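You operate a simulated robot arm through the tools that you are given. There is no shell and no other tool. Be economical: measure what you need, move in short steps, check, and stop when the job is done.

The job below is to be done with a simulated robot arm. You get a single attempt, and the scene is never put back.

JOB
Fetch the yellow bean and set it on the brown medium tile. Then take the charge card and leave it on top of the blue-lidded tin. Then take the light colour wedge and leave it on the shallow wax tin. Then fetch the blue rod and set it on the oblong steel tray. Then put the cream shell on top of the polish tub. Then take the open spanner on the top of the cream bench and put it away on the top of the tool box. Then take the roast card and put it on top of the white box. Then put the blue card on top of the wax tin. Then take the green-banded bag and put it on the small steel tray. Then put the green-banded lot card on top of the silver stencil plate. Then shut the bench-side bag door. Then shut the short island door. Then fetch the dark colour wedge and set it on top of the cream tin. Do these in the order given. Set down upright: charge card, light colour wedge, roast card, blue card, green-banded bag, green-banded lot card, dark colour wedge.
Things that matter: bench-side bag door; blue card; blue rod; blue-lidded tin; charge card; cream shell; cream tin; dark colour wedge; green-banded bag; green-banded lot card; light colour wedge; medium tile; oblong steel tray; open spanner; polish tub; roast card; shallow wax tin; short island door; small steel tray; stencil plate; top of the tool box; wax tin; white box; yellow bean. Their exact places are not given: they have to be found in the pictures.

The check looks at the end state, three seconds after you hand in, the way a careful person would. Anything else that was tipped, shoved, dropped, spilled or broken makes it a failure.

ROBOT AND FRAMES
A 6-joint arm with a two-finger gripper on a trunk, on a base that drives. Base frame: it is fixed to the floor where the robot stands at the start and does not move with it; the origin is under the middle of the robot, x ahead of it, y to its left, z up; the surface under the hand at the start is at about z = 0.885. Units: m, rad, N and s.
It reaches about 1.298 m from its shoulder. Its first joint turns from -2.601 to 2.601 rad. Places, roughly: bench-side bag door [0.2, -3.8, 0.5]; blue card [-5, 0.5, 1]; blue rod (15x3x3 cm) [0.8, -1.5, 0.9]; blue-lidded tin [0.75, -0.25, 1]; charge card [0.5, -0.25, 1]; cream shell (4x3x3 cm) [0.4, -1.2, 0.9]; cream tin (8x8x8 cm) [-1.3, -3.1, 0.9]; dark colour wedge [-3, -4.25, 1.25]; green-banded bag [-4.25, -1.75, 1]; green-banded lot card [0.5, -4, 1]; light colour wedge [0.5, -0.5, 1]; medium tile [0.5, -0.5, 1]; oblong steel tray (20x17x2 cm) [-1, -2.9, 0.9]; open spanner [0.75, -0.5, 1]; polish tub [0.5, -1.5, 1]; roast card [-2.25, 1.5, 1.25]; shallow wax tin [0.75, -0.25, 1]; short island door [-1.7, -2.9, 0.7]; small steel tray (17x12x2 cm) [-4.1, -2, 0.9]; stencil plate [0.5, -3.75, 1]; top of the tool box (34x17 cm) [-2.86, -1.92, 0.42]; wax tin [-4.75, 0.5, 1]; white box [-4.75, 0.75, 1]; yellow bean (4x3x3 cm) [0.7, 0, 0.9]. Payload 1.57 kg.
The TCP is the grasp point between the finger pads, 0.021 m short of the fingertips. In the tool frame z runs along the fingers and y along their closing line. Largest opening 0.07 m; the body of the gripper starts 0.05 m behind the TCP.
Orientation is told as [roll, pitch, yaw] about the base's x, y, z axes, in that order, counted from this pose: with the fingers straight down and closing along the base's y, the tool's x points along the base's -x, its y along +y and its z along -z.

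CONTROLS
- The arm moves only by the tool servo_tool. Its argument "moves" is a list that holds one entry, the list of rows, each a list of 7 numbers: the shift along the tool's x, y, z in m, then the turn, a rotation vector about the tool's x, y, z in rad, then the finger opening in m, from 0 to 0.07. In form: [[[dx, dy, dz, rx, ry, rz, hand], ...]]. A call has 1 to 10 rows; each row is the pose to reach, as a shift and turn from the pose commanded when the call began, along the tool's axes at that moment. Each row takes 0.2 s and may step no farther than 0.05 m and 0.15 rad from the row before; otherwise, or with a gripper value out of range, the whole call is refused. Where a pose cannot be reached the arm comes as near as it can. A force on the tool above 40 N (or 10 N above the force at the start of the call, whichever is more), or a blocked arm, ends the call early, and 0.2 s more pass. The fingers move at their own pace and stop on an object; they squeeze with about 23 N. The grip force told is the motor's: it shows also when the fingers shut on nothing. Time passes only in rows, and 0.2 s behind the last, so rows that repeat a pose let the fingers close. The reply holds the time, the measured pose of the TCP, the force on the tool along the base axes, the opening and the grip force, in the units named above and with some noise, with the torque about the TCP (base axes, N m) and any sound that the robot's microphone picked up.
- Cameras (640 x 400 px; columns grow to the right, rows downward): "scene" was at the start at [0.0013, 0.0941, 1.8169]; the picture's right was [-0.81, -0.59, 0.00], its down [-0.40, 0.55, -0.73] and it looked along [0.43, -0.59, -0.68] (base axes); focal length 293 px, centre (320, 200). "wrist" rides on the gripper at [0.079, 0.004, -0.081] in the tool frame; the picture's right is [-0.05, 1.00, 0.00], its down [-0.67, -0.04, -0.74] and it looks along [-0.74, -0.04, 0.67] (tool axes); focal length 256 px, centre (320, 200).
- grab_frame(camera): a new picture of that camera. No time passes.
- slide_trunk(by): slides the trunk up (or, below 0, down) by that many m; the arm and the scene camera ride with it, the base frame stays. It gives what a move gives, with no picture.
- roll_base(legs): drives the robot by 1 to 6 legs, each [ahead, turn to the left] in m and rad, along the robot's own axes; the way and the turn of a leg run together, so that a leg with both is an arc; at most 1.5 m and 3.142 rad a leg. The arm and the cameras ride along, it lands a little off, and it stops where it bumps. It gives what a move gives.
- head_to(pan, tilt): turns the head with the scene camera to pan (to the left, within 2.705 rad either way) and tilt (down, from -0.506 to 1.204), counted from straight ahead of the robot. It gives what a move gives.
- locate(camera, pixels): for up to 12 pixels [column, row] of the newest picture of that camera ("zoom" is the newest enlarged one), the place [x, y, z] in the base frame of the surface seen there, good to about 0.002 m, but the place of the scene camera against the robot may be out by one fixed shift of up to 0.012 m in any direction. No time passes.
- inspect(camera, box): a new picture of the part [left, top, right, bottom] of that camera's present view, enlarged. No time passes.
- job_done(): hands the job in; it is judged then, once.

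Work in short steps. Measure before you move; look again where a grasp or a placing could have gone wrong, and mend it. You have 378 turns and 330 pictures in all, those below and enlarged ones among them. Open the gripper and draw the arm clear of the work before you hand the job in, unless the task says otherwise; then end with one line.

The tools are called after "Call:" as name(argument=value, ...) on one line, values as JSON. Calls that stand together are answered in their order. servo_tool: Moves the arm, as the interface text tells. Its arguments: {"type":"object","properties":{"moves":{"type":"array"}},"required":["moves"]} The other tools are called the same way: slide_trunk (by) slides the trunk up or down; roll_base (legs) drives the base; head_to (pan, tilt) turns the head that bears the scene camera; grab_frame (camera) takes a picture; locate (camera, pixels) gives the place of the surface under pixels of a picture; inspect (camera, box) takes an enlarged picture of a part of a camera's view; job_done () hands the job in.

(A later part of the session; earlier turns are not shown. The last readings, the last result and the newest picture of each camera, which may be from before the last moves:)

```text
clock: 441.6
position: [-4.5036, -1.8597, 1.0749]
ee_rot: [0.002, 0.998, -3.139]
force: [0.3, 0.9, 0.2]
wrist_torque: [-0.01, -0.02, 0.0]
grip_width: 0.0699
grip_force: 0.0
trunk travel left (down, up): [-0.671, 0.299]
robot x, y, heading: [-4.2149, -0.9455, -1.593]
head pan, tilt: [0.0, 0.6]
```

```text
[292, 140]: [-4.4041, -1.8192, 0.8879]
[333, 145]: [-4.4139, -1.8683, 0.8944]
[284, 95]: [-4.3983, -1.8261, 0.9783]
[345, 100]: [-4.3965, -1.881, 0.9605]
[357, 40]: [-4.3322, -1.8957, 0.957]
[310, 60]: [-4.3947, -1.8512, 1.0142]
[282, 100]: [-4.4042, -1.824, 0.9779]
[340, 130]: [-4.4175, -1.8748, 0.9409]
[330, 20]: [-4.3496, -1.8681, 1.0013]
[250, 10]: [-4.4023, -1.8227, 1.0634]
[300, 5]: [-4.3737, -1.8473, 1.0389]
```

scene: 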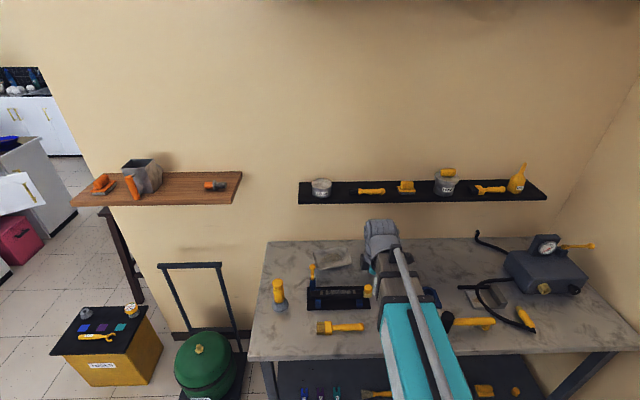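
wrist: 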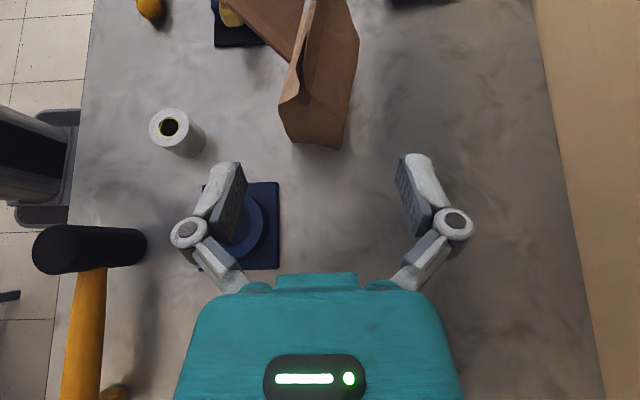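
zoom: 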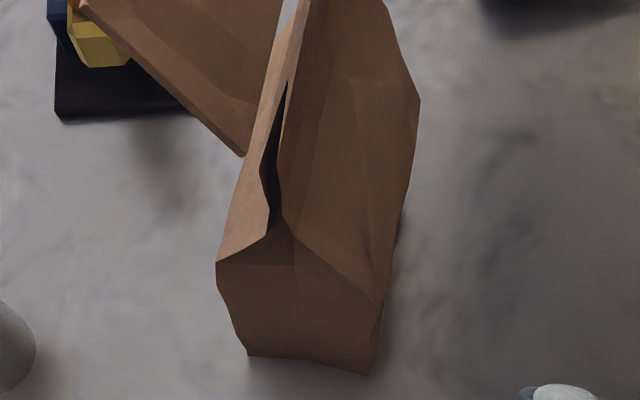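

The bag is turned about −0.22 rad. Align the hand (yaw 2.92), move to the pre-grasp (−4.497, −1.831), and lower to z 0.985.

Call:
servo_tool(moves=[[[0.0018, -0.0143, 0.0028, -0.0925, 0, 0.0595, 0.07], [0.0036, -0.0287, 0.0055, -0.185, 0, 0.119, 0.07], [0.0036, -0.0287, 0.0055, -0.185, 0, 0.119, 0.07]]])

Call:
slide_trunk(by=-0.09)

Call:
grab_frame(camera="wrist")

Call:
inspect(camera="scene", box=[240, 160, 560, 350])

```text
clock: 442.4
position: [-4.4973, -1.8306, 1.0738]
ee_rot: [0.002, 1.003, 2.924]
force: [0.3, -0.6, 0.1]
wrist_torque: [0.04, 0.01, 0.01]
grip_width: 0.0698
grip_force: 0.0
trunk travel left (down, up): [-0.671, 0.299]
robot x, y, heading: [-4.2163, -0.9467, -1.593]
head pan, tilt: [0.0, 0.6]
```

```text
clock: 443.7
position: [-4.4969, -1.8299, 0.9845]
ee_rot: [0.001, 1.002, 2.926]
force: [-0.1, 0.6, 0.0]
wrist_torque: [0.0, 0.0, 0.02]
grip_width: 0.07
grip_force: 0.0
trunk travel left (down, up): [-0.581, 0.389]
robot x, y, heading: [-4.2122, -0.9431, -1.594]
head pan, tilt: [0.0, 0.6]
```

```text
182 pictures are left
```

wrist: 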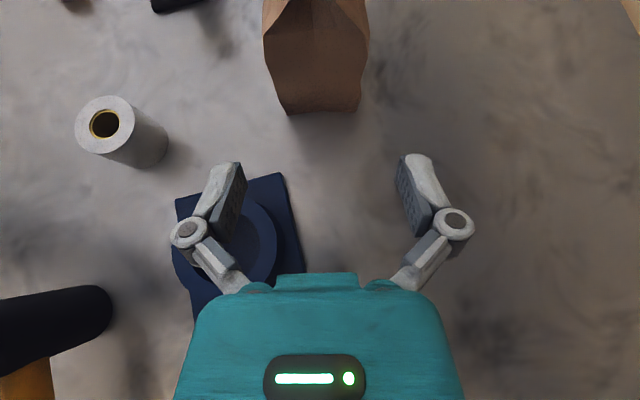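

```text
2.00 times, centred on (400, 255) of scene
```

zoom: 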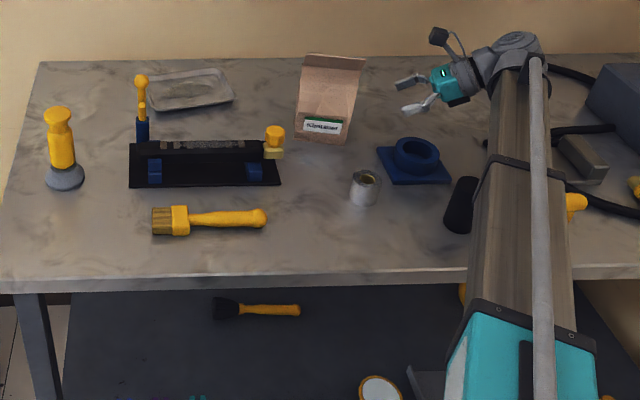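

Call:
locate(camera="wrist", pixels=[[267, 38], [366, 42], [275, 75], [364, 70], [289, 110], [358, 108], [320, 40], [265, 5], [366, 5], [290, 30]])

```text
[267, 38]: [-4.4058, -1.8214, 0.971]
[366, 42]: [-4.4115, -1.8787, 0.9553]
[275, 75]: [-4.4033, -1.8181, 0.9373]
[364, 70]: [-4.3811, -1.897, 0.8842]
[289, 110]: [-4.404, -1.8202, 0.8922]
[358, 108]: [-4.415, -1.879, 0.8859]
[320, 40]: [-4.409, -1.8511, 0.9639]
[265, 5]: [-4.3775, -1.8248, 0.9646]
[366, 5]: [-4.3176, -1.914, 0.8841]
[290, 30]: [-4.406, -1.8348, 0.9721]
```

Aligned (path passes through the bag's mid-thickness). Advance 0.12 m.

Call:
servo_tool(moves=[[[0.0162, 0, 0.0252, 0, 0, 0, 0.07], [0.0324, 0, 0.0505, 0, 0, 0, 0.07], [0.0486, 0, 0.0757, 0, 0, 0, 0.07], [0.0648, 0, 0.101, 0, 0, 0, 0.07], [0.0648, 0, 0.101, 0, 0, 0, 0.07]]])

Call:
grab_frame(camera="wrist")

Call:
inspect(camera="scene", box=[340, 160, 500, 260])

```text
clock: 444.9
position: [-4.3791, -1.8556, 0.9849]
ee_rot: [0.001, 1.0, 2.926]
force: [-0.7, -0.2, 0.1]
wrist_torque: [-0.02, 0.0, 0.0]
grip_width: 0.0699
grip_force: 0.1
trunk travel left (down, up): [-0.581, 0.389]
robot x, y, heading: [-4.2163, -0.9431, -1.593]
head pan, tilt: [0.0, 0.6]
```

```text
180 pictures are left
```

wrist: 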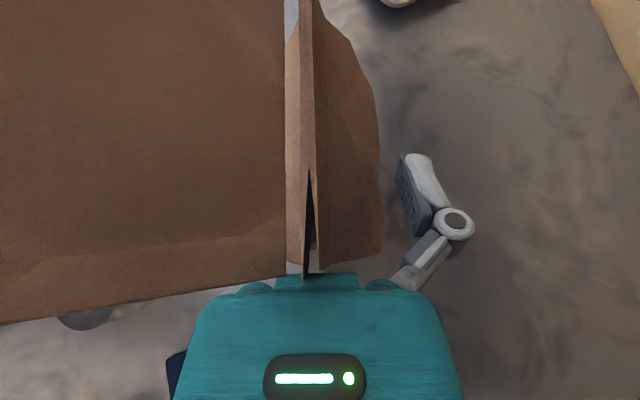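

```text
4.00 times, centred on (420, 210) of scene
```

zoom: 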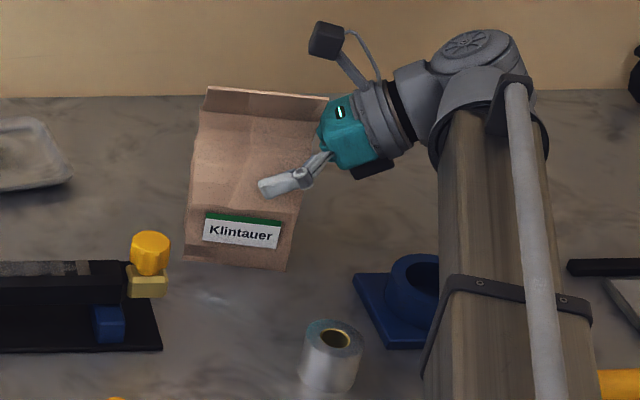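

Bag is between the fingers. Close slowly.

Call:
servo_tool(moves=[[[0, 0, 0, 0, 0, 0, 0.06], [0, 0, 0, 0, 0, 0, 0.05], [0, 0, 0, 0, 0, 0, 0.04], [0, 0, 0, 0, 0, 0, 0.02], [0, 0, 0, 0, 0, 0, 0.0]]])

Call:
slide_trunk(by=0.03)

Call:
grab_frame(camera="wrist")

Call:
inspect(camera="scene", box=[340, 160, 500, 260])

```text
clock: 446.1
position: [-4.3795, -1.8552, 0.9855]
ee_rot: [0.002, 1.0, 2.925]
force: [-1.5, 0.5, 4.0]
wrist_torque: [-0.03, 0.01, 0.03]
grip_width: 0.0533
grip_force: 22.6
trunk travel left (down, up): [-0.581, 0.389]
robot x, y, heading: [-4.2142, -0.9442, -1.599]
head pan, tilt: [0.0, 0.6]
```

```text
clock: 446.8
position: [-4.3797, -1.8548, 1.0187]
ee_rot: [0.006, 1.004, 2.929]
force: [-3.1, -6.3, 26.0]
wrist_torque: [-0.02, 0.18, 0.03]
grip_width: 0.0131
grip_force: 23.0
trunk travel left (down, up): [-0.611, 0.359]
robot x, y, heading: [-4.2131, -0.9456, -1.593]
head pan, tilt: [0.0, 0.6]
```

```text
178 pictures are left
```

wrist: 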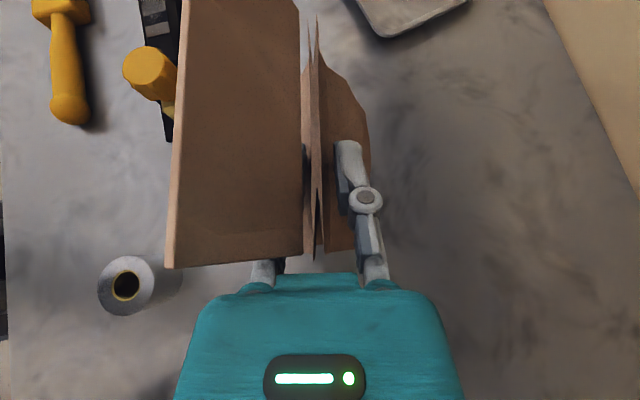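

```text
4.00 times, centred on (420, 210) of scene
```

zoom: 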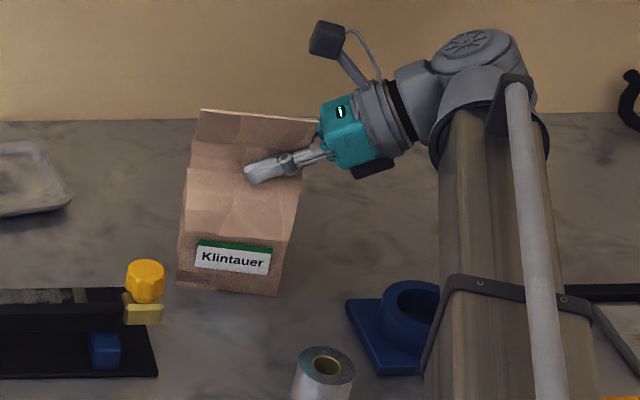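

The fingers slipped up to the narrow neck under the folded top. Read the state again.

Call:
servo_tool(moves=[[[0, 0, 0, 0, 0, 0, 0], [0, 0, 0, 0, 0, 0, 0]]])

Call:
grab_frame(camera="wrist")

Call:
locate(camera="wrist", pixels=[[310, 100], [300, 250], [345, 250], [170, 260], [180, 100], [316, 30], [340, 120], [360, 120]])

```text
clock: 447.4
position: [-4.3799, -1.8545, 1.0183]
ee_rot: [0.008, 1.004, 2.932]
force: [-5.0, -8.8, 33.1]
wrist_torque: [-0.25, -0.02, -0.18]
grip_width: 0.0132
grip_force: 22.2
trunk travel left (down, up): [-0.611, 0.359]
robot x, y, heading: [-4.2151, -0.9461, -1.594]
head pan, tilt: [0.0, 0.6]
```

```text
176 pictures are left
```

wrist: 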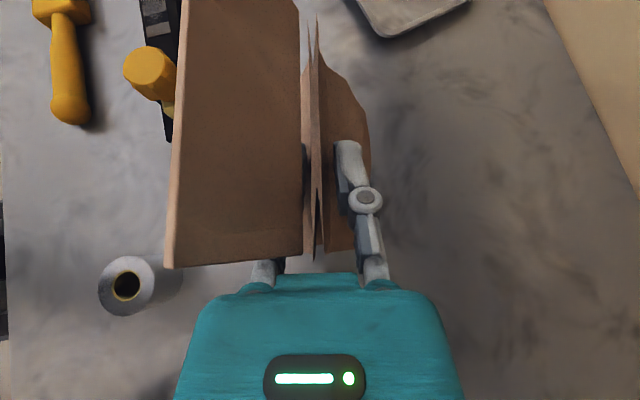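

```text
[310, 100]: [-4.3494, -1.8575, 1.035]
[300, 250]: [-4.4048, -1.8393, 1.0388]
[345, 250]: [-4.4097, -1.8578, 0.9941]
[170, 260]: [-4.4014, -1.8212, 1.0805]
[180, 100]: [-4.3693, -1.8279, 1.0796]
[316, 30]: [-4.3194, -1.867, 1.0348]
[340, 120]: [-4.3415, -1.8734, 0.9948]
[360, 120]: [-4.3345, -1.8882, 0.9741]
```

The grip was on sloping shoulders. Open, retreat, and re-grip lower (z ≈ 0.94) where the faces are vertical.

Call:
servo_tool(moves=[[[0, 0, 0, 0, 0, 0, 0.03], [0, 0, 0, 0, 0, 0, 0.05], [0, 0, 0, 0, 0, 0, 0.07], [0, 0, 0, 0, 0, 0, 0.07], [0, 0, 0, 0, 0, 0, 0.07]]])

Call:
grab_frame(camera="wrist")

```text
clock: 448.6
position: [-4.3788, -1.8551, 1.0145]
ee_rot: [0.002, 0.999, 2.925]
force: [1.0, 0.2, -0.2]
wrist_torque: [-0.01, -0.01, 0.01]
grip_width: 0.0699
grip_force: 0.0
trunk travel left (down, up): [-0.611, 0.359]
robot x, y, heading: [-4.2144, -0.9442, -1.594]
head pan, tilt: [0.0, 0.6]
```

```text
175 pictures are left
```

wrist: 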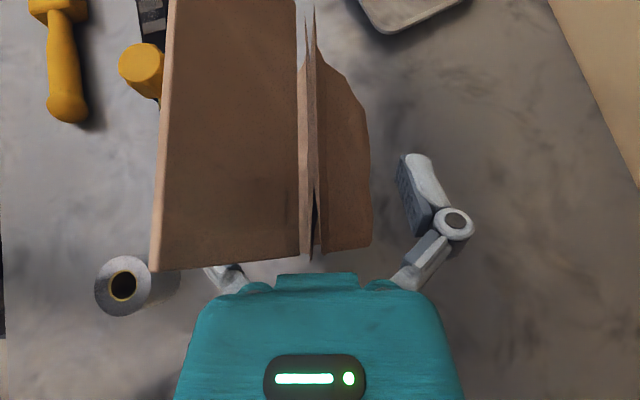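

Lower 0.03, then retreat 0.12 along the approach and look at the bag.

Call:
slide_trunk(by=-0.03)

Call:
servo_tool(moves=[[[-0.0162, 0, -0.0252, 0, 0, 0, 0.07], [-0.0324, 0, -0.0505, 0, 0, 0, 0.07], [-0.0486, 0, -0.0757, 0, 0, 0, 0.07], [-0.0648, 0, -0.101, 0, 0, 0, 0.07], [-0.0648, 0, -0.101, 0, 0, 0, 0.07]]])

Call:
slide_trunk(by=-0.04)

Call:
grab_frame(camera="wrist")

```text
clock: 449.4
position: [-4.3786, -1.8544, 0.9849]
ee_rot: [0.003, 1.0, 2.926]
force: [0.6, -0.7, -0.5]
wrist_torque: [-0.01, 0.0, -0.03]
grip_width: 0.0701
grip_force: 0.2
trunk travel left (down, up): [-0.581, 0.389]
robot x, y, heading: [-4.2151, -0.9414, -1.592]
head pan, tilt: [0.0, 0.6]
```

```text
clock: 450.6
position: [-4.4961, -1.8286, 0.9846]
ee_rot: [0.001, 1.0, 2.925]
force: [0.0, 0.2, 0.5]
wrist_torque: [-0.01, 0.01, 0.01]
grip_width: 0.0701
grip_force: 0.0
trunk travel left (down, up): [-0.581, 0.389]
robot x, y, heading: [-4.2136, -0.9441, -1.591]
head pan, tilt: [0.0, 0.6]
```

```text
clock: 451.4
position: [-4.4956, -1.8296, 0.9444]
ee_rot: [0.003, 1.001, 2.926]
force: [-0.6, -0.3, 0.1]
wrist_torque: [0.03, -0.02, 0.02]
grip_width: 0.07
grip_force: 0.1
trunk travel left (down, up): [-0.541, 0.429]
robot x, y, heading: [-4.2163, -0.9468, -1.593]
head pan, tilt: [0.0, 0.6]
```

```text
174 pictures are left
```

wrist: 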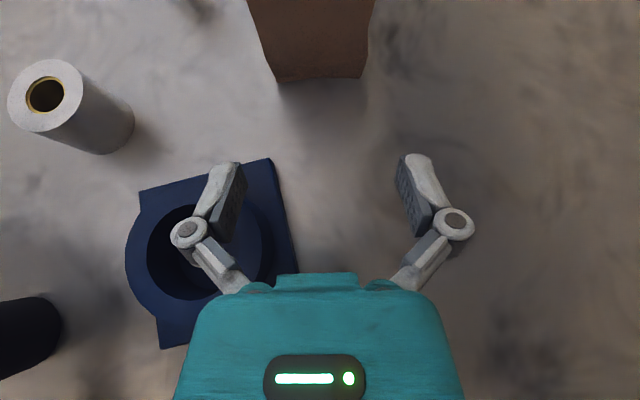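

Call:
inspect(camera="wrist", box=[230, 0, 410, 112])

Call:
locate(camera="wrist", pixels=[[252, 15], [372, 15], [262, 45], [368, 45], [278, 78], [361, 74], [320, 40], [255, 3], [371, 3]])

```text
3.56 times, centred on (320, 56) of wrist
```

zoom: 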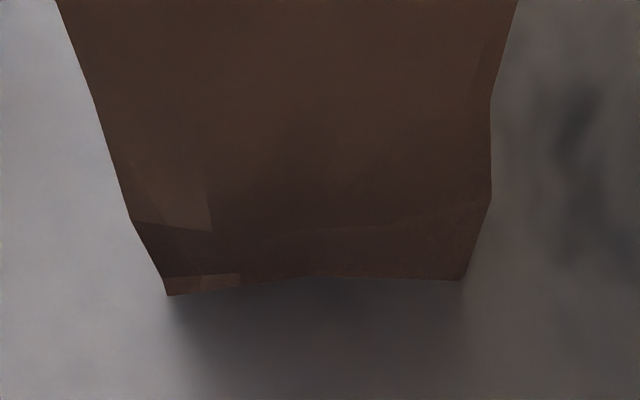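

```text
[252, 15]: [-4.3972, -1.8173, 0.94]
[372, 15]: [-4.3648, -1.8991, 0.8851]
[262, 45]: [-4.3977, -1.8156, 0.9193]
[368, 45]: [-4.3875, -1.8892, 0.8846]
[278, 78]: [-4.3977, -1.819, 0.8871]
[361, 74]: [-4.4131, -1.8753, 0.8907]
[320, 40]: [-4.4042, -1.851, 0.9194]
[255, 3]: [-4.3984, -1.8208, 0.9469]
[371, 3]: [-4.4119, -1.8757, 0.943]
```

Faces at z 0.94: front y −1.818, back −1.876 (58 mm). Shift 2 mm and advance 0.12.

Call:
servo_tool(moves=[[[0.0162, -0.002, 0.0252, 0, 0, 0, 0.07], [0.0324, -0.002, 0.0505, 0, 0, 0, 0.07], [0.0486, -0.002, 0.0757, 0, 0, 0, 0.07], [0.0658, -0.002, 0.1026, 0, 0, 0, 0.07], [0.0658, -0.002, 0.1026, 0, 0, 0, 0.07]]])

Call:
servo_tool(moves=[[[0, 0, 0, 0, 0, 0, 0.06], [0, 0, 0, 0, 0, 0, 0.05], [0, 0, 0, 0, 0, 0, 0.03], [0, 0, 0, 0, 0, 0, 0.0], [0, 0, 0, 0, 0, 0, 0.0], [0, 0, 0, 0, 0, 0, 0.0]]])

Call:
grab_frame(camera="wrist")

```text
clock: 452.6
position: [-4.3747, -1.8546, 0.9451]
ee_rot: [0.001, 0.998, 2.926]
force: [0.0, -0.4, -0.5]
wrist_torque: [0.0, -0.02, 0.01]
grip_width: 0.0703
grip_force: 0.0
trunk travel left (down, up): [-0.541, 0.429]
robot x, y, heading: [-4.2125, -0.9446, -1.595]
head pan, tilt: [0.0, 0.6]
```

```text
clock: 454.0
position: [-4.3732, -1.8546, 0.9449]
ee_rot: [0.0, 1.0, 2.924]
force: [-2.7, -1.0, 4.8]
wrist_torque: [-0.1, -0.11, -0.04]
grip_width: 0.0659
grip_force: 22.9
trunk travel left (down, up): [-0.541, 0.429]
robot x, y, heading: [-4.2108, -0.9449, -1.595]
head pan, tilt: [0.0, 0.6]
```

```text
172 pictures are left
```

wrist: 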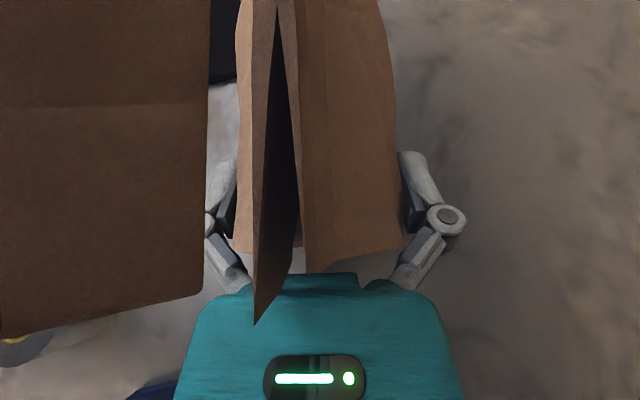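

Gripped at 0.0659. Lift 0.02 and check.

Call:
slide_trunk(by=0.02)

Call:
inspect(camera="scene", box=[340, 160, 500, 260])

```text
clock: 454.7
position: [-4.3742, -1.8534, 0.9639]
ee_rot: [-0.001, 1.001, 2.925]
force: [-0.4, -0.6, -2.4]
wrist_torque: [0.02, 0.03, 0.01]
grip_width: 0.0659
grip_force: 22.8
trunk travel left (down, up): [-0.561, 0.409]
robot x, y, heading: [-4.2148, -0.9473, -1.596]
head pan, tilt: [0.0, 0.6]
```

```text
4.00 times, centred on (420, 210) of scene
```

zoom: 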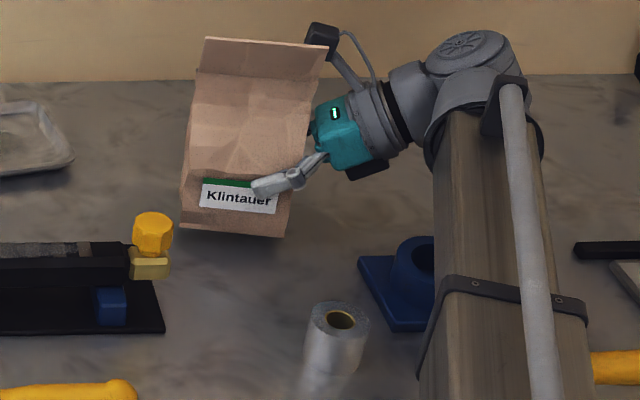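

Held upright. Raise 0.05 more and measure the tray precisely.

Call:
slide_trunk(by=0.05)

Call:
inspect(camera="scene", box=[300, 170, 420, 245])

```text
clock: 455.6
position: [-4.3741, -1.8544, 1.0138]
ee_rot: [0.001, 1.0, 2.925]
force: [-2.0, 0.1, -1.9]
wrist_torque: [0.0, 0.04, 0.04]
grip_width: 0.066
grip_force: 23.4
trunk travel left (down, up): [-0.611, 0.359]
robot x, y, heading: [-4.2137, -0.9435, -1.597]
head pan, tilt: [0.0, 0.6]
```

```text
5.33 times, centred on (360, 208) of scene
```

zoom: 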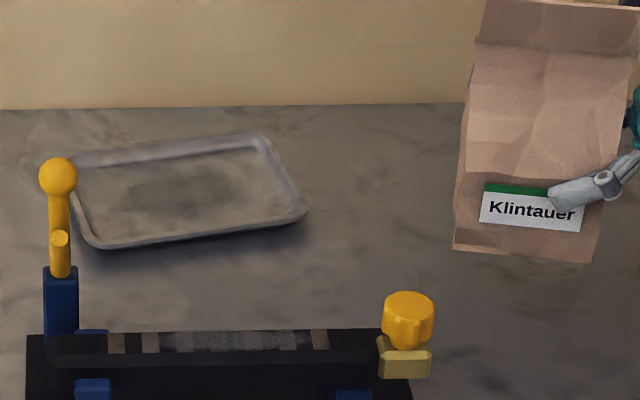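

Call:
locate(camera="zoom", pixels=[[92, 245], [305, 213], [262, 138], [85, 158], [180, 190], [58, 160], [410, 300], [430, 345], [280, 335], [60, 240], [525, 210], [460, 245]])

```text
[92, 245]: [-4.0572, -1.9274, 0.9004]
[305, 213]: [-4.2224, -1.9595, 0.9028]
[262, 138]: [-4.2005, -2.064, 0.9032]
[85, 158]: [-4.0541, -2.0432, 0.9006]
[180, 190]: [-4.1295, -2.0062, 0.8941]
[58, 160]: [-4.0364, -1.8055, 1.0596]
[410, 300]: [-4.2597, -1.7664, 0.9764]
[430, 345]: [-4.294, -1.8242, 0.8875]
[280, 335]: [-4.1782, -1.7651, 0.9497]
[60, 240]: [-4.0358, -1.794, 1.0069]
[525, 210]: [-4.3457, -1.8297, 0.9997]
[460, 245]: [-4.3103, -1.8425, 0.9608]
```

Tray centre ≈ (−4.133, −1.993), long axis +0.19 rad. Carry the bag back first (−y), then +x, turning 0.41 to align.

Call:
servo_tool(moves=[[[0.0052, 0.0439, 0.0081, 0, 0, 0, 0], [0.0105, 0.0879, 0.0163, 0, 0, 0, 0], [0.0157, 0.1318, 0.0244, 0, 0, 0, 0], [0.0395, 0.1235, 0.0615, 0.069, 0, -0.0443, 0], [0.0633, 0.1151, 0.0985, 0.138, 0, -0.0886, 0], [0.0871, 0.1068, 0.1356, 0.207, 0, -0.1329, 0], [0.1109, 0.0984, 0.1726, 0.276, 0, -0.1772, 0], [0.1347, 0.0901, 0.2097, 0.345, 0, -0.2215, 0], [0.1347, 0.0901, 0.2097, 0.345, 0, -0.2215, 0]]])

Call:
grab_frame(camera="wrist")

Call:
inspect(camera="scene", box=[290, 130, 450, 250])

```text
clock: 457.6
position: [-4.1502, -1.9963, 1.0132]
ee_rot: [0.0, 0.997, -2.948]
force: [0.8, 0.5, -3.1]
wrist_torque: [0.02, 0.07, 0.04]
grip_width: 0.0661
grip_force: 23.2
trunk travel left (down, up): [-0.611, 0.359]
robot x, y, heading: [-4.2139, -0.9446, -1.596]
head pan, tilt: [0.0, 0.6]
```

```text
169 pictures are left
```

wrist: 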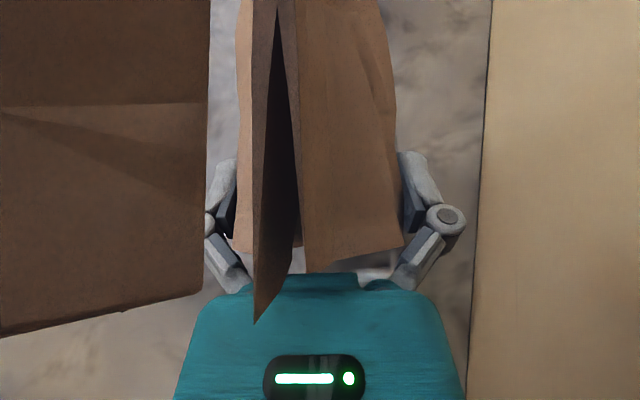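

```text
3.33 times, centred on (370, 190) of scene
```

zoom: 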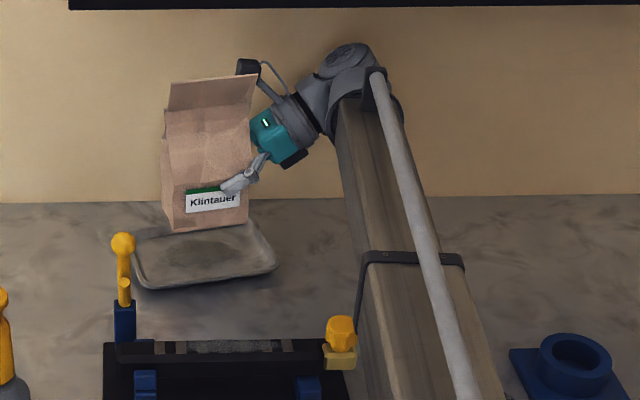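

Call:
locate(camera="zoom", pixels=[[172, 226], [246, 218], [210, 222], [165, 200], [145, 285], [275, 267], [250, 225], [135, 240]])

```text
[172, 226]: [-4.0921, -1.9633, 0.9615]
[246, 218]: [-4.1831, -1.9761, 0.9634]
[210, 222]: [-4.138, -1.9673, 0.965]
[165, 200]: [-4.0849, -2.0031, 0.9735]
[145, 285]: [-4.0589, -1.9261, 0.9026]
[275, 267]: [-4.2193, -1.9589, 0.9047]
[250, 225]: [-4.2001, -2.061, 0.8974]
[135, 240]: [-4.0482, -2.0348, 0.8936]
```

Bag centred over the tray. Lower 0.055 then in small steps to contact.

Call:
slide_trunk(by=-0.055)

Call:
slide_trunk(by=-0.004)

Call:
inspect(camera="scene", box=[290, 130, 450, 250])

```text
clock: 458.6
position: [-4.1507, -1.9968, 0.9585]
ee_rot: [-0.001, 0.999, -2.946]
force: [0.0, -0.4, -3.0]
wrist_torque: [0.01, 0.09, 0.0]
grip_width: 0.0662
grip_force: 23.0
trunk travel left (down, up): [-0.556, 0.414]
robot x, y, heading: [-4.2145, -0.9437, -1.597]
head pan, tilt: [0.0, 0.6]
```

```text
clock: 459.1
position: [-4.1504, -1.9976, 0.9554]
ee_rot: [0.0, 0.998, -2.949]
force: [-0.6, 0.0, -2.6]
wrist_torque: [0.03, 0.07, -0.01]
grip_width: 0.0661
grip_force: 22.9
trunk travel left (down, up): [-0.552, 0.418]
robot x, y, heading: [-4.2161, -0.9452, -1.592]
head pan, tilt: [0.0, 0.6]
```

```text
3.33 times, centred on (370, 190) of scene
```

zoom: 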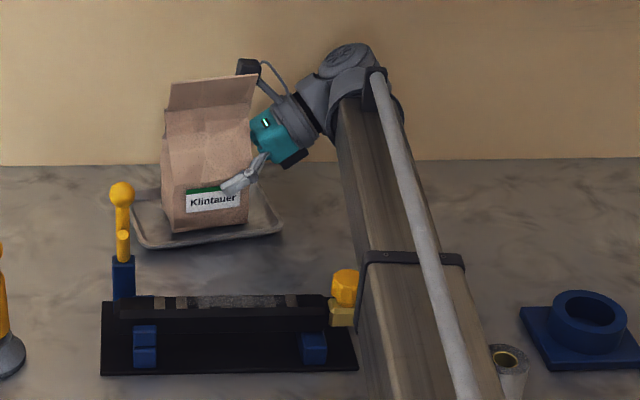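

Not yet touching (force still −2.6 N). Lower 2 mm at a time.

Call:
slide_trunk(by=-0.003)

Call:
slide_trunk(by=-0.002)

```text
clock: 459.6
position: [-4.1497, -1.997, 0.9519]
ee_rot: [-0.001, 0.999, -2.947]
force: [-0.3, 0.3, -1.4]
wrist_torque: [-0.03, 0.08, 0.02]
grip_width: 0.0658
grip_force: 22.8
trunk travel left (down, up): [-0.549, 0.421]
robot x, y, heading: [-4.2162, -0.9483, -1.592]
head pan, tilt: [0.0, 0.6]
```

```text
clock: 460.1
position: [-4.1505, -1.9966, 0.9488]
ee_rot: [0.0, 0.999, -2.95]
force: [-0.6, 0.6, -1.3]
wrist_torque: [-0.01, 0.08, -0.02]
grip_width: 0.0659
grip_force: 22.6
trunk travel left (down, up): [-0.547, 0.423]
robot x, y, heading: [-4.2113, -0.9453, -1.593]
head pan, tilt: [0.0, 0.6]
```

Call:
slide_trunk(by=-0.0015)

Call:
inspect(camera="scene", box=[310, 160, 400, 220])

Call:
locate(camera="zoom", pixels=[[215, 290], [330, 275], [270, 282], [180, 290], [200, 320], [370, 270], [265, 300]])

```text
clock: 460.6
position: [-4.1491, -1.9969, 0.9488]
ee_rot: [0.001, 0.999, -2.947]
force: [-0.3, -2.2, 2.5]
wrist_torque: [-0.02, -0.23, -0.09]
grip_width: 0.0661
grip_force: 22.8
trunk travel left (down, up): [-0.545, 0.425]
robot x, y, heading: [-4.2126, -0.9401, -1.589]
head pan, tilt: [0.0, 0.6]
```

```text
6.67 times, centred on (355, 190) of scene
```

zoom: 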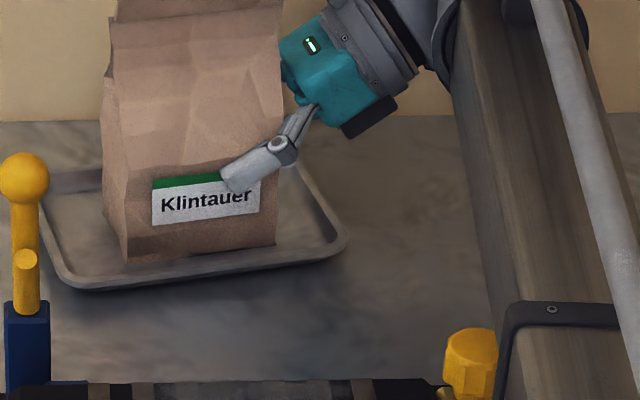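

```text
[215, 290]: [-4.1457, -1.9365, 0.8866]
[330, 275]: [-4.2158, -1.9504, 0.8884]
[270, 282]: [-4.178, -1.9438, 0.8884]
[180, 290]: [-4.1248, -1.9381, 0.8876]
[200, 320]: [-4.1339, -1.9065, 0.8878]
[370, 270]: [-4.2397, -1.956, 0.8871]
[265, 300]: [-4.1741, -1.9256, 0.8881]
```

Contact now. Release and check; opening is limited to 0.07.

Call:
servo_tool(moves=[[[0, 0, 0, 0, 0, 0, 0.068], [0, 0, 0, 0, 0, 0, 0.07], [0, 0, 0, 0, 0, 0, 0.07], [0, 0, 0, 0, 0, 0, 0.07]]])

Call:
grab_frame(camera="wrist")

Call:
inspect(camera="scene", box=[290, 130, 450, 250])

```text
clock: 461.6
position: [-4.1496, -1.9964, 0.948]
ee_rot: [0.003, 0.999, -2.949]
force: [-0.8, 0.4, 0.0]
wrist_torque: [0.01, 0.01, 0.02]
grip_width: 0.07
grip_force: 0.0
trunk travel left (down, up): [-0.545, 0.425]
robot x, y, heading: [-4.2129, -0.9473, -1.598]
head pan, tilt: [0.0, 0.6]
```

```text
165 pictures are left
```

wrist: 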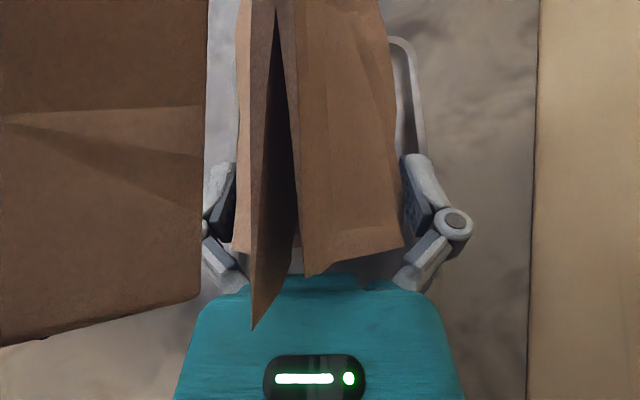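

```text
3.33 times, centred on (370, 190) of scene
```

zoom: 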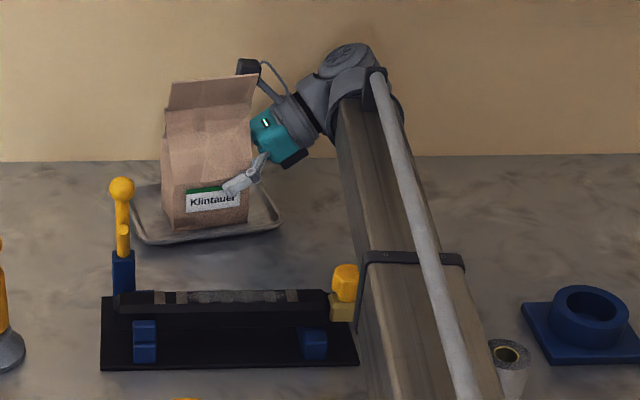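

Retreat straight back along the finger direction.

Call:
servo_tool(moves=[[[-0.0081, 0, -0.0126, 0, 0, 0, 0.07], [-0.0162, 0, -0.0252, 0, 0, 0, 0.07], [-0.0324, 0, -0.0505, 0, 0, 0, 0.07], [-0.0486, 0, -0.0757, 0, 0, 0, 0.07], [-0.0648, 0, -0.101, 0, 0, 0, 0.07], [-0.081, 0, -0.1262, 0, 0, 0, 0.07], [-0.081, 0, -0.1262, 0, 0, 0, 0.07]]])

Call:
inspect(camera="scene", box=[290, 130, 450, 250])

```text
clock: 463.2
position: [-4.2972, -2.0262, 0.9503]
ee_rot: [0.002, 1.0, -2.947]
force: [0.6, 0.2, 0.3]
wrist_torque: [0.01, -0.01, 0.0]
grip_width: 0.07
grip_force: 0.1
trunk travel left (down, up): [-0.545, 0.425]
robot x, y, heading: [-4.2127, -0.947, -1.597]
head pan, tilt: [0.0, 0.6]
```

```text
3.33 times, centred on (370, 190) of scene
```

zoom: 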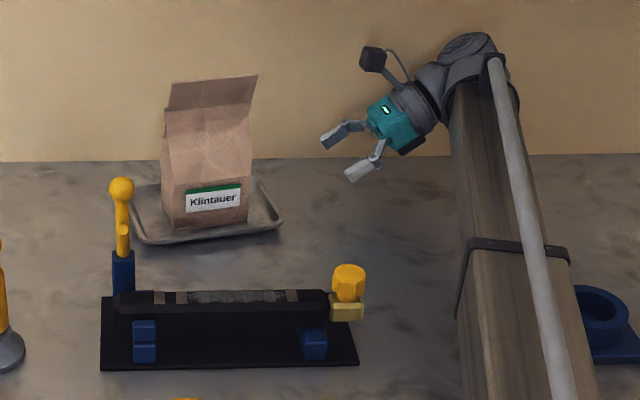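

Bag stands in the tray. Raise 0.07 (still under the shelf), move out in +y, then raise fully.

Call:
slide_trunk(by=0.07)

Call:
servo_tool(moves=[[[0.0045, -0.0429, 0.0071, 0, 0, 0, 0.07], [0.0091, -0.0858, 0.0142, 0, 0, 0, 0.07], [0.0136, -0.1288, 0.0213, 0, 0, 0, 0.07], [0.0182, -0.1717, 0.0284, 0, 0, 0, 0.07], [0.0227, -0.2146, 0.0355, 0, 0, 0, 0.07], [0.0273, -0.2575, 0.0426, 0, 0, 0, 0.07], [0.0318, -0.3005, 0.0497, 0, 0, 0, 0.07], [0.0364, -0.3434, 0.0568, 0, 0, 0, 0.07]]])

Call:
slide_trunk(by=0.32)

```text
clock: 464.3
position: [-4.2977, -2.0261, 1.0198]
ee_rot: [0.001, 1.0, -2.948]
force: [0.0, -0.2, -0.9]
wrist_torque: [-0.02, 0.0, 0.0]
grip_width: 0.0698
grip_force: 0.0
trunk travel left (down, up): [-0.615, 0.355]
robot x, y, heading: [-4.2152, -0.943, -1.592]
head pan, tilt: [0.0, 0.6]
```

```text
clock: 466.1
position: [-4.2973, -1.6715, 1.019]
ee_rot: [0.003, 0.999, -2.947]
force: [-0.4, 0.1, -0.1]
wrist_torque: [-0.02, 0.02, -0.03]
grip_width: 0.0699
grip_force: 0.1
out of reach, approached as far as the arm can: row 8
trunk travel left (down, up): [-0.615, 0.355]
robot x, y, heading: [-4.214, -0.9463, -1.594]
head pan, tilt: [0.0, 0.6]
```

```text
clock: 469.3
position: [-4.2975, -1.674, 1.3391]
ee_rot: [0.002, 0.998, -2.948]
force: [0.1, 0.5, 0.0]
wrist_torque: [0.0, 0.01, 0.02]
grip_width: 0.0699
grip_force: 0.1
trunk travel left (down, up): [-0.935, 0.035]
robot x, y, heading: [-4.2109, -0.9459, -1.591]
head pan, tilt: [0.0, 0.6]
```

Bring the hand back to vertical, then drive to the aisle.

Call:
servo_tool(moves=[[[-0.0257, 0, -0.0018, 0, -0.143, 0, 0.07], [-0.0508, 0, -0.0073, 0, -0.286, 0, 0.07], [-0.0749, 0, -0.0163, 0, -0.429, 0, 0.07], [-0.0973, 0, -0.0286, 0, -0.571, 0, 0.07], [-0.1179, 0, -0.044, 0, -0.714, 0, 0.07], [-0.1361, 0, -0.0622, 0, -0.857, 0, 0.07], [-0.1515, 0, -0.0827, 0, -1.0, 0, 0.07], [-0.1515, 0, -0.0827, 0, -1.0, 0, 0.07]]])

Call:
roll_base(legs=[[-0.1, 0], [0, 1.55], [1.5, 0], [1.5, 0], [0.95, 0]])

Call:
grab_frame(camera="scene")

```text
clock: 471.1
position: [-4.4439, -1.7011, 1.254]
ee_rot: [0.002, -0.003, -2.95]
force: [-0.4, 0.0, -0.3]
wrist_torque: [-0.05, 0.01, 0.03]
grip_width: 0.0699
grip_force: 0.1
trunk travel left (down, up): [-0.935, 0.035]
robot x, y, heading: [-4.214, -0.9443, -1.596]
head pan, tilt: [0.0, 0.6]
```

```text
clock: 501.3
position: [0.5202, -1.0374, 1.2548]
ee_rot: [0.0, -0.001, -1.347]
force: [1.0, 0.1, -0.1]
wrist_torque: [-0.05, 0.02, -0.03]
grip_width: 0.0702
grip_force: 0.0
trunk travel left (down, up): [-0.935, 0.035]
robot x, y, heading: [-0.2446, -0.8362, 0.016]
head pan, tilt: [0.0, 0.6]
```

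```text
162 pictures are left
```

scene: 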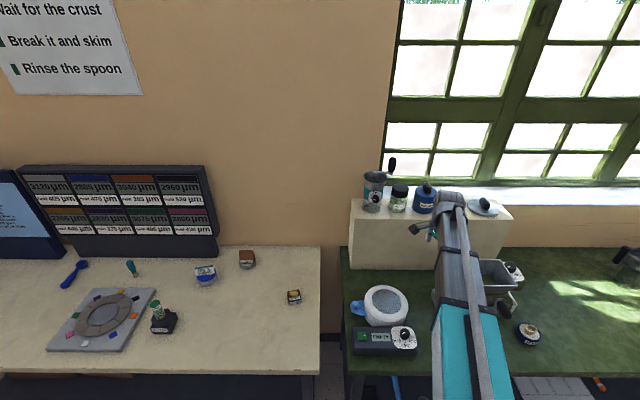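

Retract and drive down the aisle to y ≈ −3.1.

Call:
servo_tool(moves=[[[0.0222, -0.0411, 0, 0, 0, 0, 0.07], [0.0445, -0.0822, 0, 0, 0, 0, 0.07], [0.0667, -0.1234, 0, 0, 0, 0, 0.07], [0.089, -0.1645, 0, 0, 0, 0, 0.07]]])

Call:
roll_base(legs=[[0, -1.57], [1.5, 0], [0.75, 0]])

Call:
head_to(pan=0.5, tilt=0.6)

Call:
grab_frame(camera="scene")

```text
clock: 502.3
position: [0.338, -0.985, 1.2545]
ee_rot: [0.001, -0.003, -1.346]
force: [-0.2, -0.9, -0.3]
wrist_torque: [0.01, -0.02, 0.01]
grip_width: 0.0702
grip_force: 0.1
trunk travel left (down, up): [-0.935, 0.035]
robot x, y, heading: [-0.2427, -0.8343, 0.018]
head pan, tilt: [0.0, 0.6]
```

```text
clock: 521.6
position: [-0.3072, -3.6712, 1.2545]
ee_rot: [-0.002, -0.002, -2.882]
force: [-0.2, -0.6, -0.2]
wrist_torque: [0.03, 0.01, 0.02]
grip_width: 0.07
grip_force: 0.0
trunk travel left (down, up): [-0.935, 0.035]
robot x, y, heading: [-0.1763, -3.0772, -1.52]
head pan, tilt: [0.0, 0.6]
```

```text
clock: 522.6
position: [-0.308, -3.6711, 1.2547]
ee_rot: [0.001, -0.001, -2.884]
force: [-0.7, 0.0, -0.3]
wrist_torque: [0.04, 0.0, -0.05]
grip_width: 0.0696
grip_force: 0.0
trunk travel left (down, up): [-0.935, 0.035]
robot x, y, heading: [-0.1779, -3.0843, -1.516]
head pan, tilt: [0.499, 0.6]
```

```text
161 pictures are left
```

scene: 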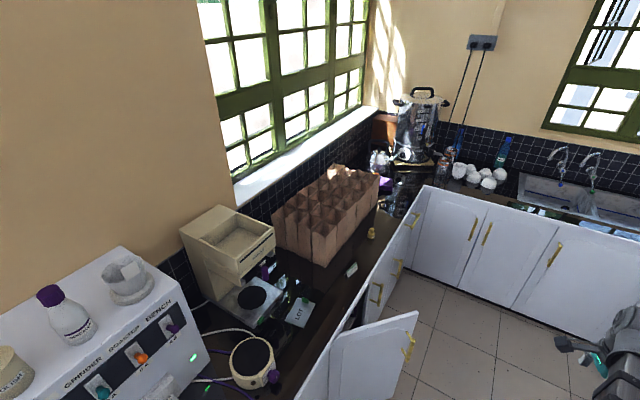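

Call:
inspect(camera="scene", box=[220, 220, 420, 400])

Call:
locate(camera="scene", pixels=[[352, 270], [300, 312], [372, 234], [255, 365], [330, 250], [335, 340], [417, 320], [410, 350], [295, 380], [380, 300], [320, 230]])

```text
2.22 times, centred on (320, 310) of scene
```

zoom: 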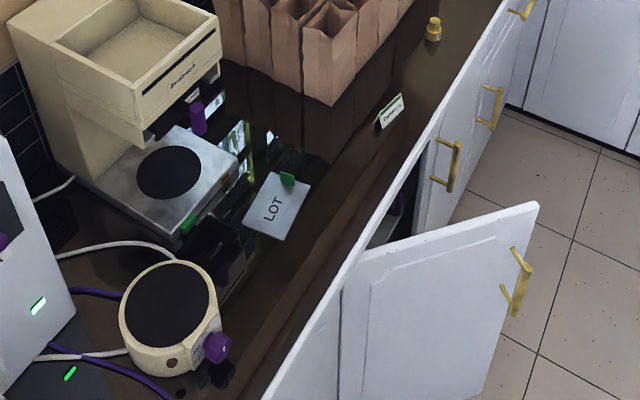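

```text
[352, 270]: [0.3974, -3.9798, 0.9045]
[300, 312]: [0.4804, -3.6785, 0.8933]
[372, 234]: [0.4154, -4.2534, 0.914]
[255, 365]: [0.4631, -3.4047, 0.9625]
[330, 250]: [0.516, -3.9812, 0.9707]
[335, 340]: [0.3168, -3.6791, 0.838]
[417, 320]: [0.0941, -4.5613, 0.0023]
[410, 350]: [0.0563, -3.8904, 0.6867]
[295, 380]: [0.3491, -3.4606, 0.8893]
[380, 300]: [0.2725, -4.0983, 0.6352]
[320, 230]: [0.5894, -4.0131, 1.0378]
```

Lot card at ≈ (0.397, −3.98); stencil plate (LOT) at ≈ (0.48, −3.68); the door is open beside. Move the hand over the card, turning to yaw −1.57.

Call:
servo_tool(moves=[[[0.0386, 0.026, 0, 0, 0, -0.131, 0.07], [0.0773, 0.052, 0, 0, 0, -0.262, 0.07], [0.1159, 0.078, 0, 0, 0, -0.393, 0.07], [0.1546, 0.104, 0, 0, 0, -0.524, 0.07], [0.1932, 0.13, 0, 0, 0, -0.655, 0.07], [0.2319, 0.156, 0, 0, 0, -0.786, 0.07], [0.2705, 0.182, 0, 0, 0, -0.917, 0.07], [0.3092, 0.208, 0, 0, 0, -1.048, 0.07], [0.3478, 0.234, 0, 0, 0, -1.179, 0.07], [0.3865, 0.26, 0, 0, 0, -1.31, 0.07]]])

Call:
grab_frame(camera="wrist")

```text
clock: 524.8
position: [0.1319, -3.8262, 1.2542]
ee_rot: [-0.002, -0.001, -1.571]
force: [-0.1, 0.1, -0.2]
wrist_torque: [0.0, 0.01, -0.01]
grip_width: 0.0702
grip_force: 0.1
trunk travel left (down, up): [-0.935, 0.035]
robot x, y, heading: [-0.1761, -3.0831, -1.518]
head pan, tilt: [0.499, 0.6]
```

```text
159 pictures are left
```

wrist: 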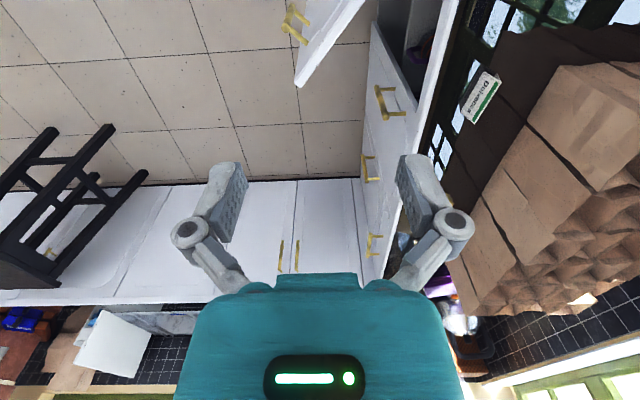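

Call:
servo_tool(moves=[[[-0.0157, 0.0413, 0, 0, 0, 0, 0.07], [-0.0313, 0.0827, 0, 0, 0, 0, 0.07], [-0.047, 0.124, 0, 0, 0, 0, 0.07], [-0.0627, 0.1653, 0, 0, 0, 0, 0.07], [-0.0783, 0.2067, 0, 0, 0, 0, 0.07], [-0.094, 0.248, 0, 0, 0, 0, 0.07]]])

Call:
slide_trunk(by=-0.1)

Call:
grab_frame(camera="wrist")

Call:
inspect(camera="wrist", box=[240, 0, 432, 120])

```text
clock: 526.2
position: [0.38, -3.921, 1.2535]
ee_rot: [-0.002, 0.0, -1.572]
force: [0.8, 0.1, 0.5]
wrist_torque: [0.0, 0.0, 0.02]
grip_width: 0.0701
grip_force: 0.0
trunk travel left (down, up): [-0.935, 0.035]
robot x, y, heading: [-0.1798, -3.0806, -1.518]
head pan, tilt: [0.499, 0.6]
```

```text
clock: 527.5
position: [0.379, -3.919, 1.1533]
ee_rot: [0.001, 0.001, -1.574]
force: [0.2, 0.0, 0.9]
wrist_torque: [0.04, 0.01, 0.0]
grip_width: 0.0702
grip_force: 0.0
trunk travel left (down, up): [-0.835, 0.135]
robot x, y, heading: [-0.1766, -3.0835, -1.513]
head pan, tilt: [0.499, 0.6]
```

```text
158 pictures are left
```

wrist: 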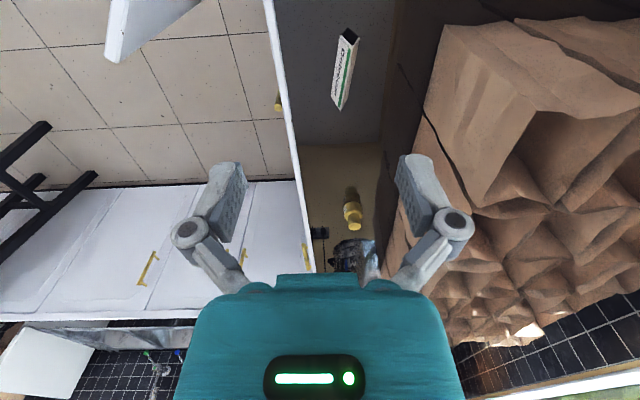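

```text
3.33 times, centred on (336, 60) of wrist
```

zoom: 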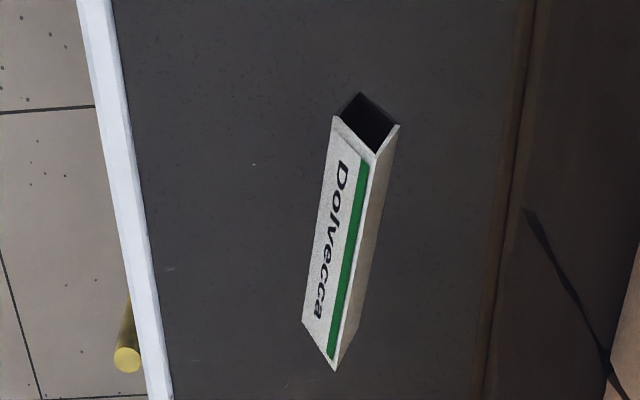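

Call:
locate(camera="zoom", pixels=[[376, 155], [336, 365], [334, 118], [398, 125], [303, 323], [358, 330], [352, 270], [200, 200], [460, 200], [360, 97], [100, 100], [520, 100]])

```text
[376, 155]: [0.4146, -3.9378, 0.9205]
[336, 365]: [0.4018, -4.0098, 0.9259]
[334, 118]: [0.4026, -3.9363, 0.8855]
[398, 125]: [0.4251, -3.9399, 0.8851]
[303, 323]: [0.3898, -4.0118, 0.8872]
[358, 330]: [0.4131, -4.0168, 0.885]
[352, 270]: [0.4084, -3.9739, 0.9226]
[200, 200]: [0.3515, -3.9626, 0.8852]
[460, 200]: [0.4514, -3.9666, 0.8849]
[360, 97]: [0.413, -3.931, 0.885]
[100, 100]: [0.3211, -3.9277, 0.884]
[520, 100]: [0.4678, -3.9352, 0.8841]
```

Card mid (0.408, −3.975), yaw −1.746. Centre and descend.

Call:
servo_tool(moves=[[[-0.028, 0.0145, 0, 0, 0, 0.086, 0.055], [-0.056, 0.029, 0, 0, 0, 0.172, 0.055], [-0.056, 0.029, 0, 0, 0, 0.172, 0.055]]])

Call:
slide_trunk(by=-0.17)

Call:
grab_frame(camera="wrist")

Call:
grab_frame(camera="scene")

```text
clock: 528.3
position: [0.4084, -3.977, 1.1538]
ee_rot: [-0.002, -0.001, -1.744]
force: [0.4, 0.1, -0.5]
wrist_torque: [0.02, -0.01, 0.02]
grip_width: 0.055
grip_force: 0.0
trunk travel left (down, up): [-0.835, 0.135]
robot x, y, heading: [-0.1734, -3.0793, -1.514]
head pan, tilt: [0.499, 0.6]
```

```text
clock: 530.2
position: [0.4069, -3.9761, 0.9835]
ee_rot: [0.0, -0.002, -1.746]
force: [-0.3, -0.3, 0.3]
wrist_torque: [-0.01, -0.03, 0.0]
grip_width: 0.0548
grip_force: 0.1
trunk travel left (down, up): [-0.665, 0.305]
robot x, y, heading: [-0.1776, -3.0794, -1.513]
head pan, tilt: [0.499, 0.6]
```

```text
156 pictures are left
```

wrist: 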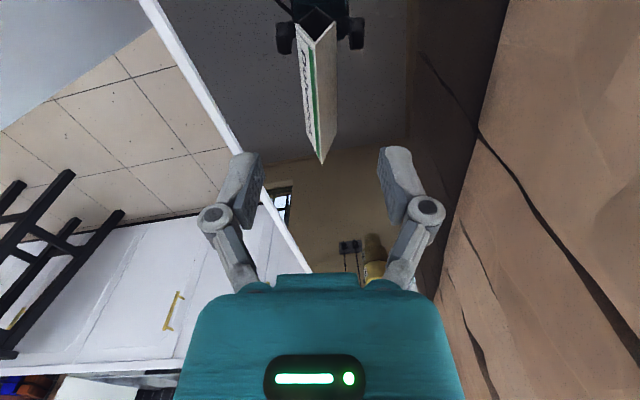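

```text
155 pictures are left
```

scene: 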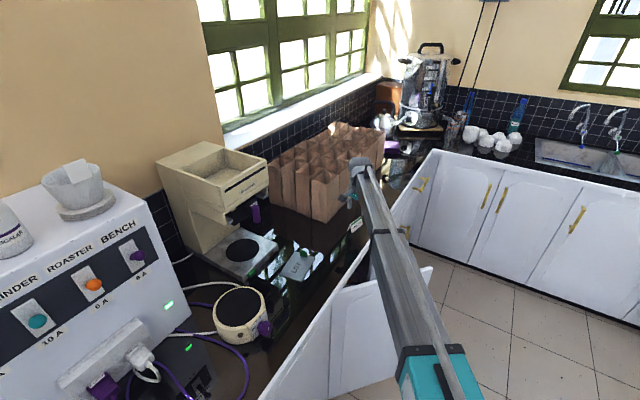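

Clear. Lower 0.076, close, lift.

Call:
slide_trunk(by=-0.076)

Call:
servo_tool(moves=[[[0, 0, 0, 0, 0, 0, 0.035], [0, 0, 0, 0, 0, 0, 0.02], [0, 0, 0, 0, 0, 0, 0.01], [0, 0, 0, 0, 0, 0, 0.0], [0, 0, 0, 0, 0, 0, 0.0]]])

Call:
slide_trunk(by=0.18)

Call:
grab_frame(camera="wrist")

```text
clock: 531.3
position: [0.4072, -3.9755, 0.9083]
ee_rot: [0.001, -0.003, -1.746]
force: [0.3, 0.9, 0.3]
wrist_torque: [-0.01, 0.01, 0.0]
grip_width: 0.055
grip_force: 0.1
trunk travel left (down, up): [-0.589, 0.381]
robot x, y, heading: [-0.1782, -3.0809, -1.515]
head pan, tilt: [0.499, 0.6]
```

```text
clock: 532.5
position: [0.4076, -3.9759, 0.9072]
ee_rot: [-0.001, -0.002, -1.744]
force: [-0.5, -0.1, 0.0]
wrist_torque: [-0.03, 0.02, 0.0]
grip_width: 0.0207
grip_force: 22.7
trunk travel left (down, up): [-0.589, 0.381]
robot x, y, heading: [-0.1776, -3.087, -1.517]
head pan, tilt: [0.499, 0.6]
```

```text
clock: 534.5
position: [0.4072, -3.9763, 1.0878]
ee_rot: [0.0, -0.001, -1.745]
force: [-1.2, -0.6, -0.2]
wrist_torque: [-0.02, 0.02, 0.02]
grip_width: 0.0201
grip_force: 23.4
trunk travel left (down, up): [-0.769, 0.201]
robot x, y, heading: [-0.1754, -3.0817, -1.511]
head pan, tilt: [0.499, 0.6]
```

```text
154 pictures are left
```

wrist: 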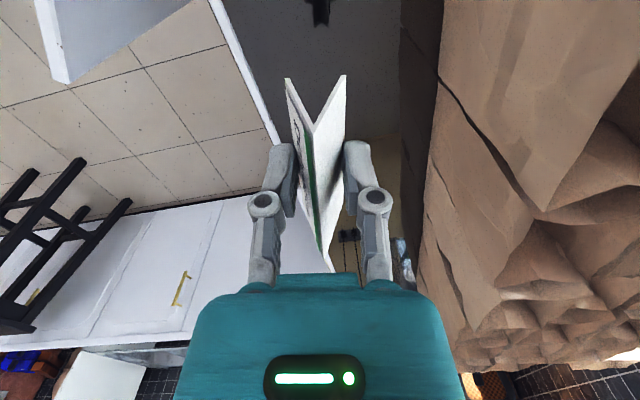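

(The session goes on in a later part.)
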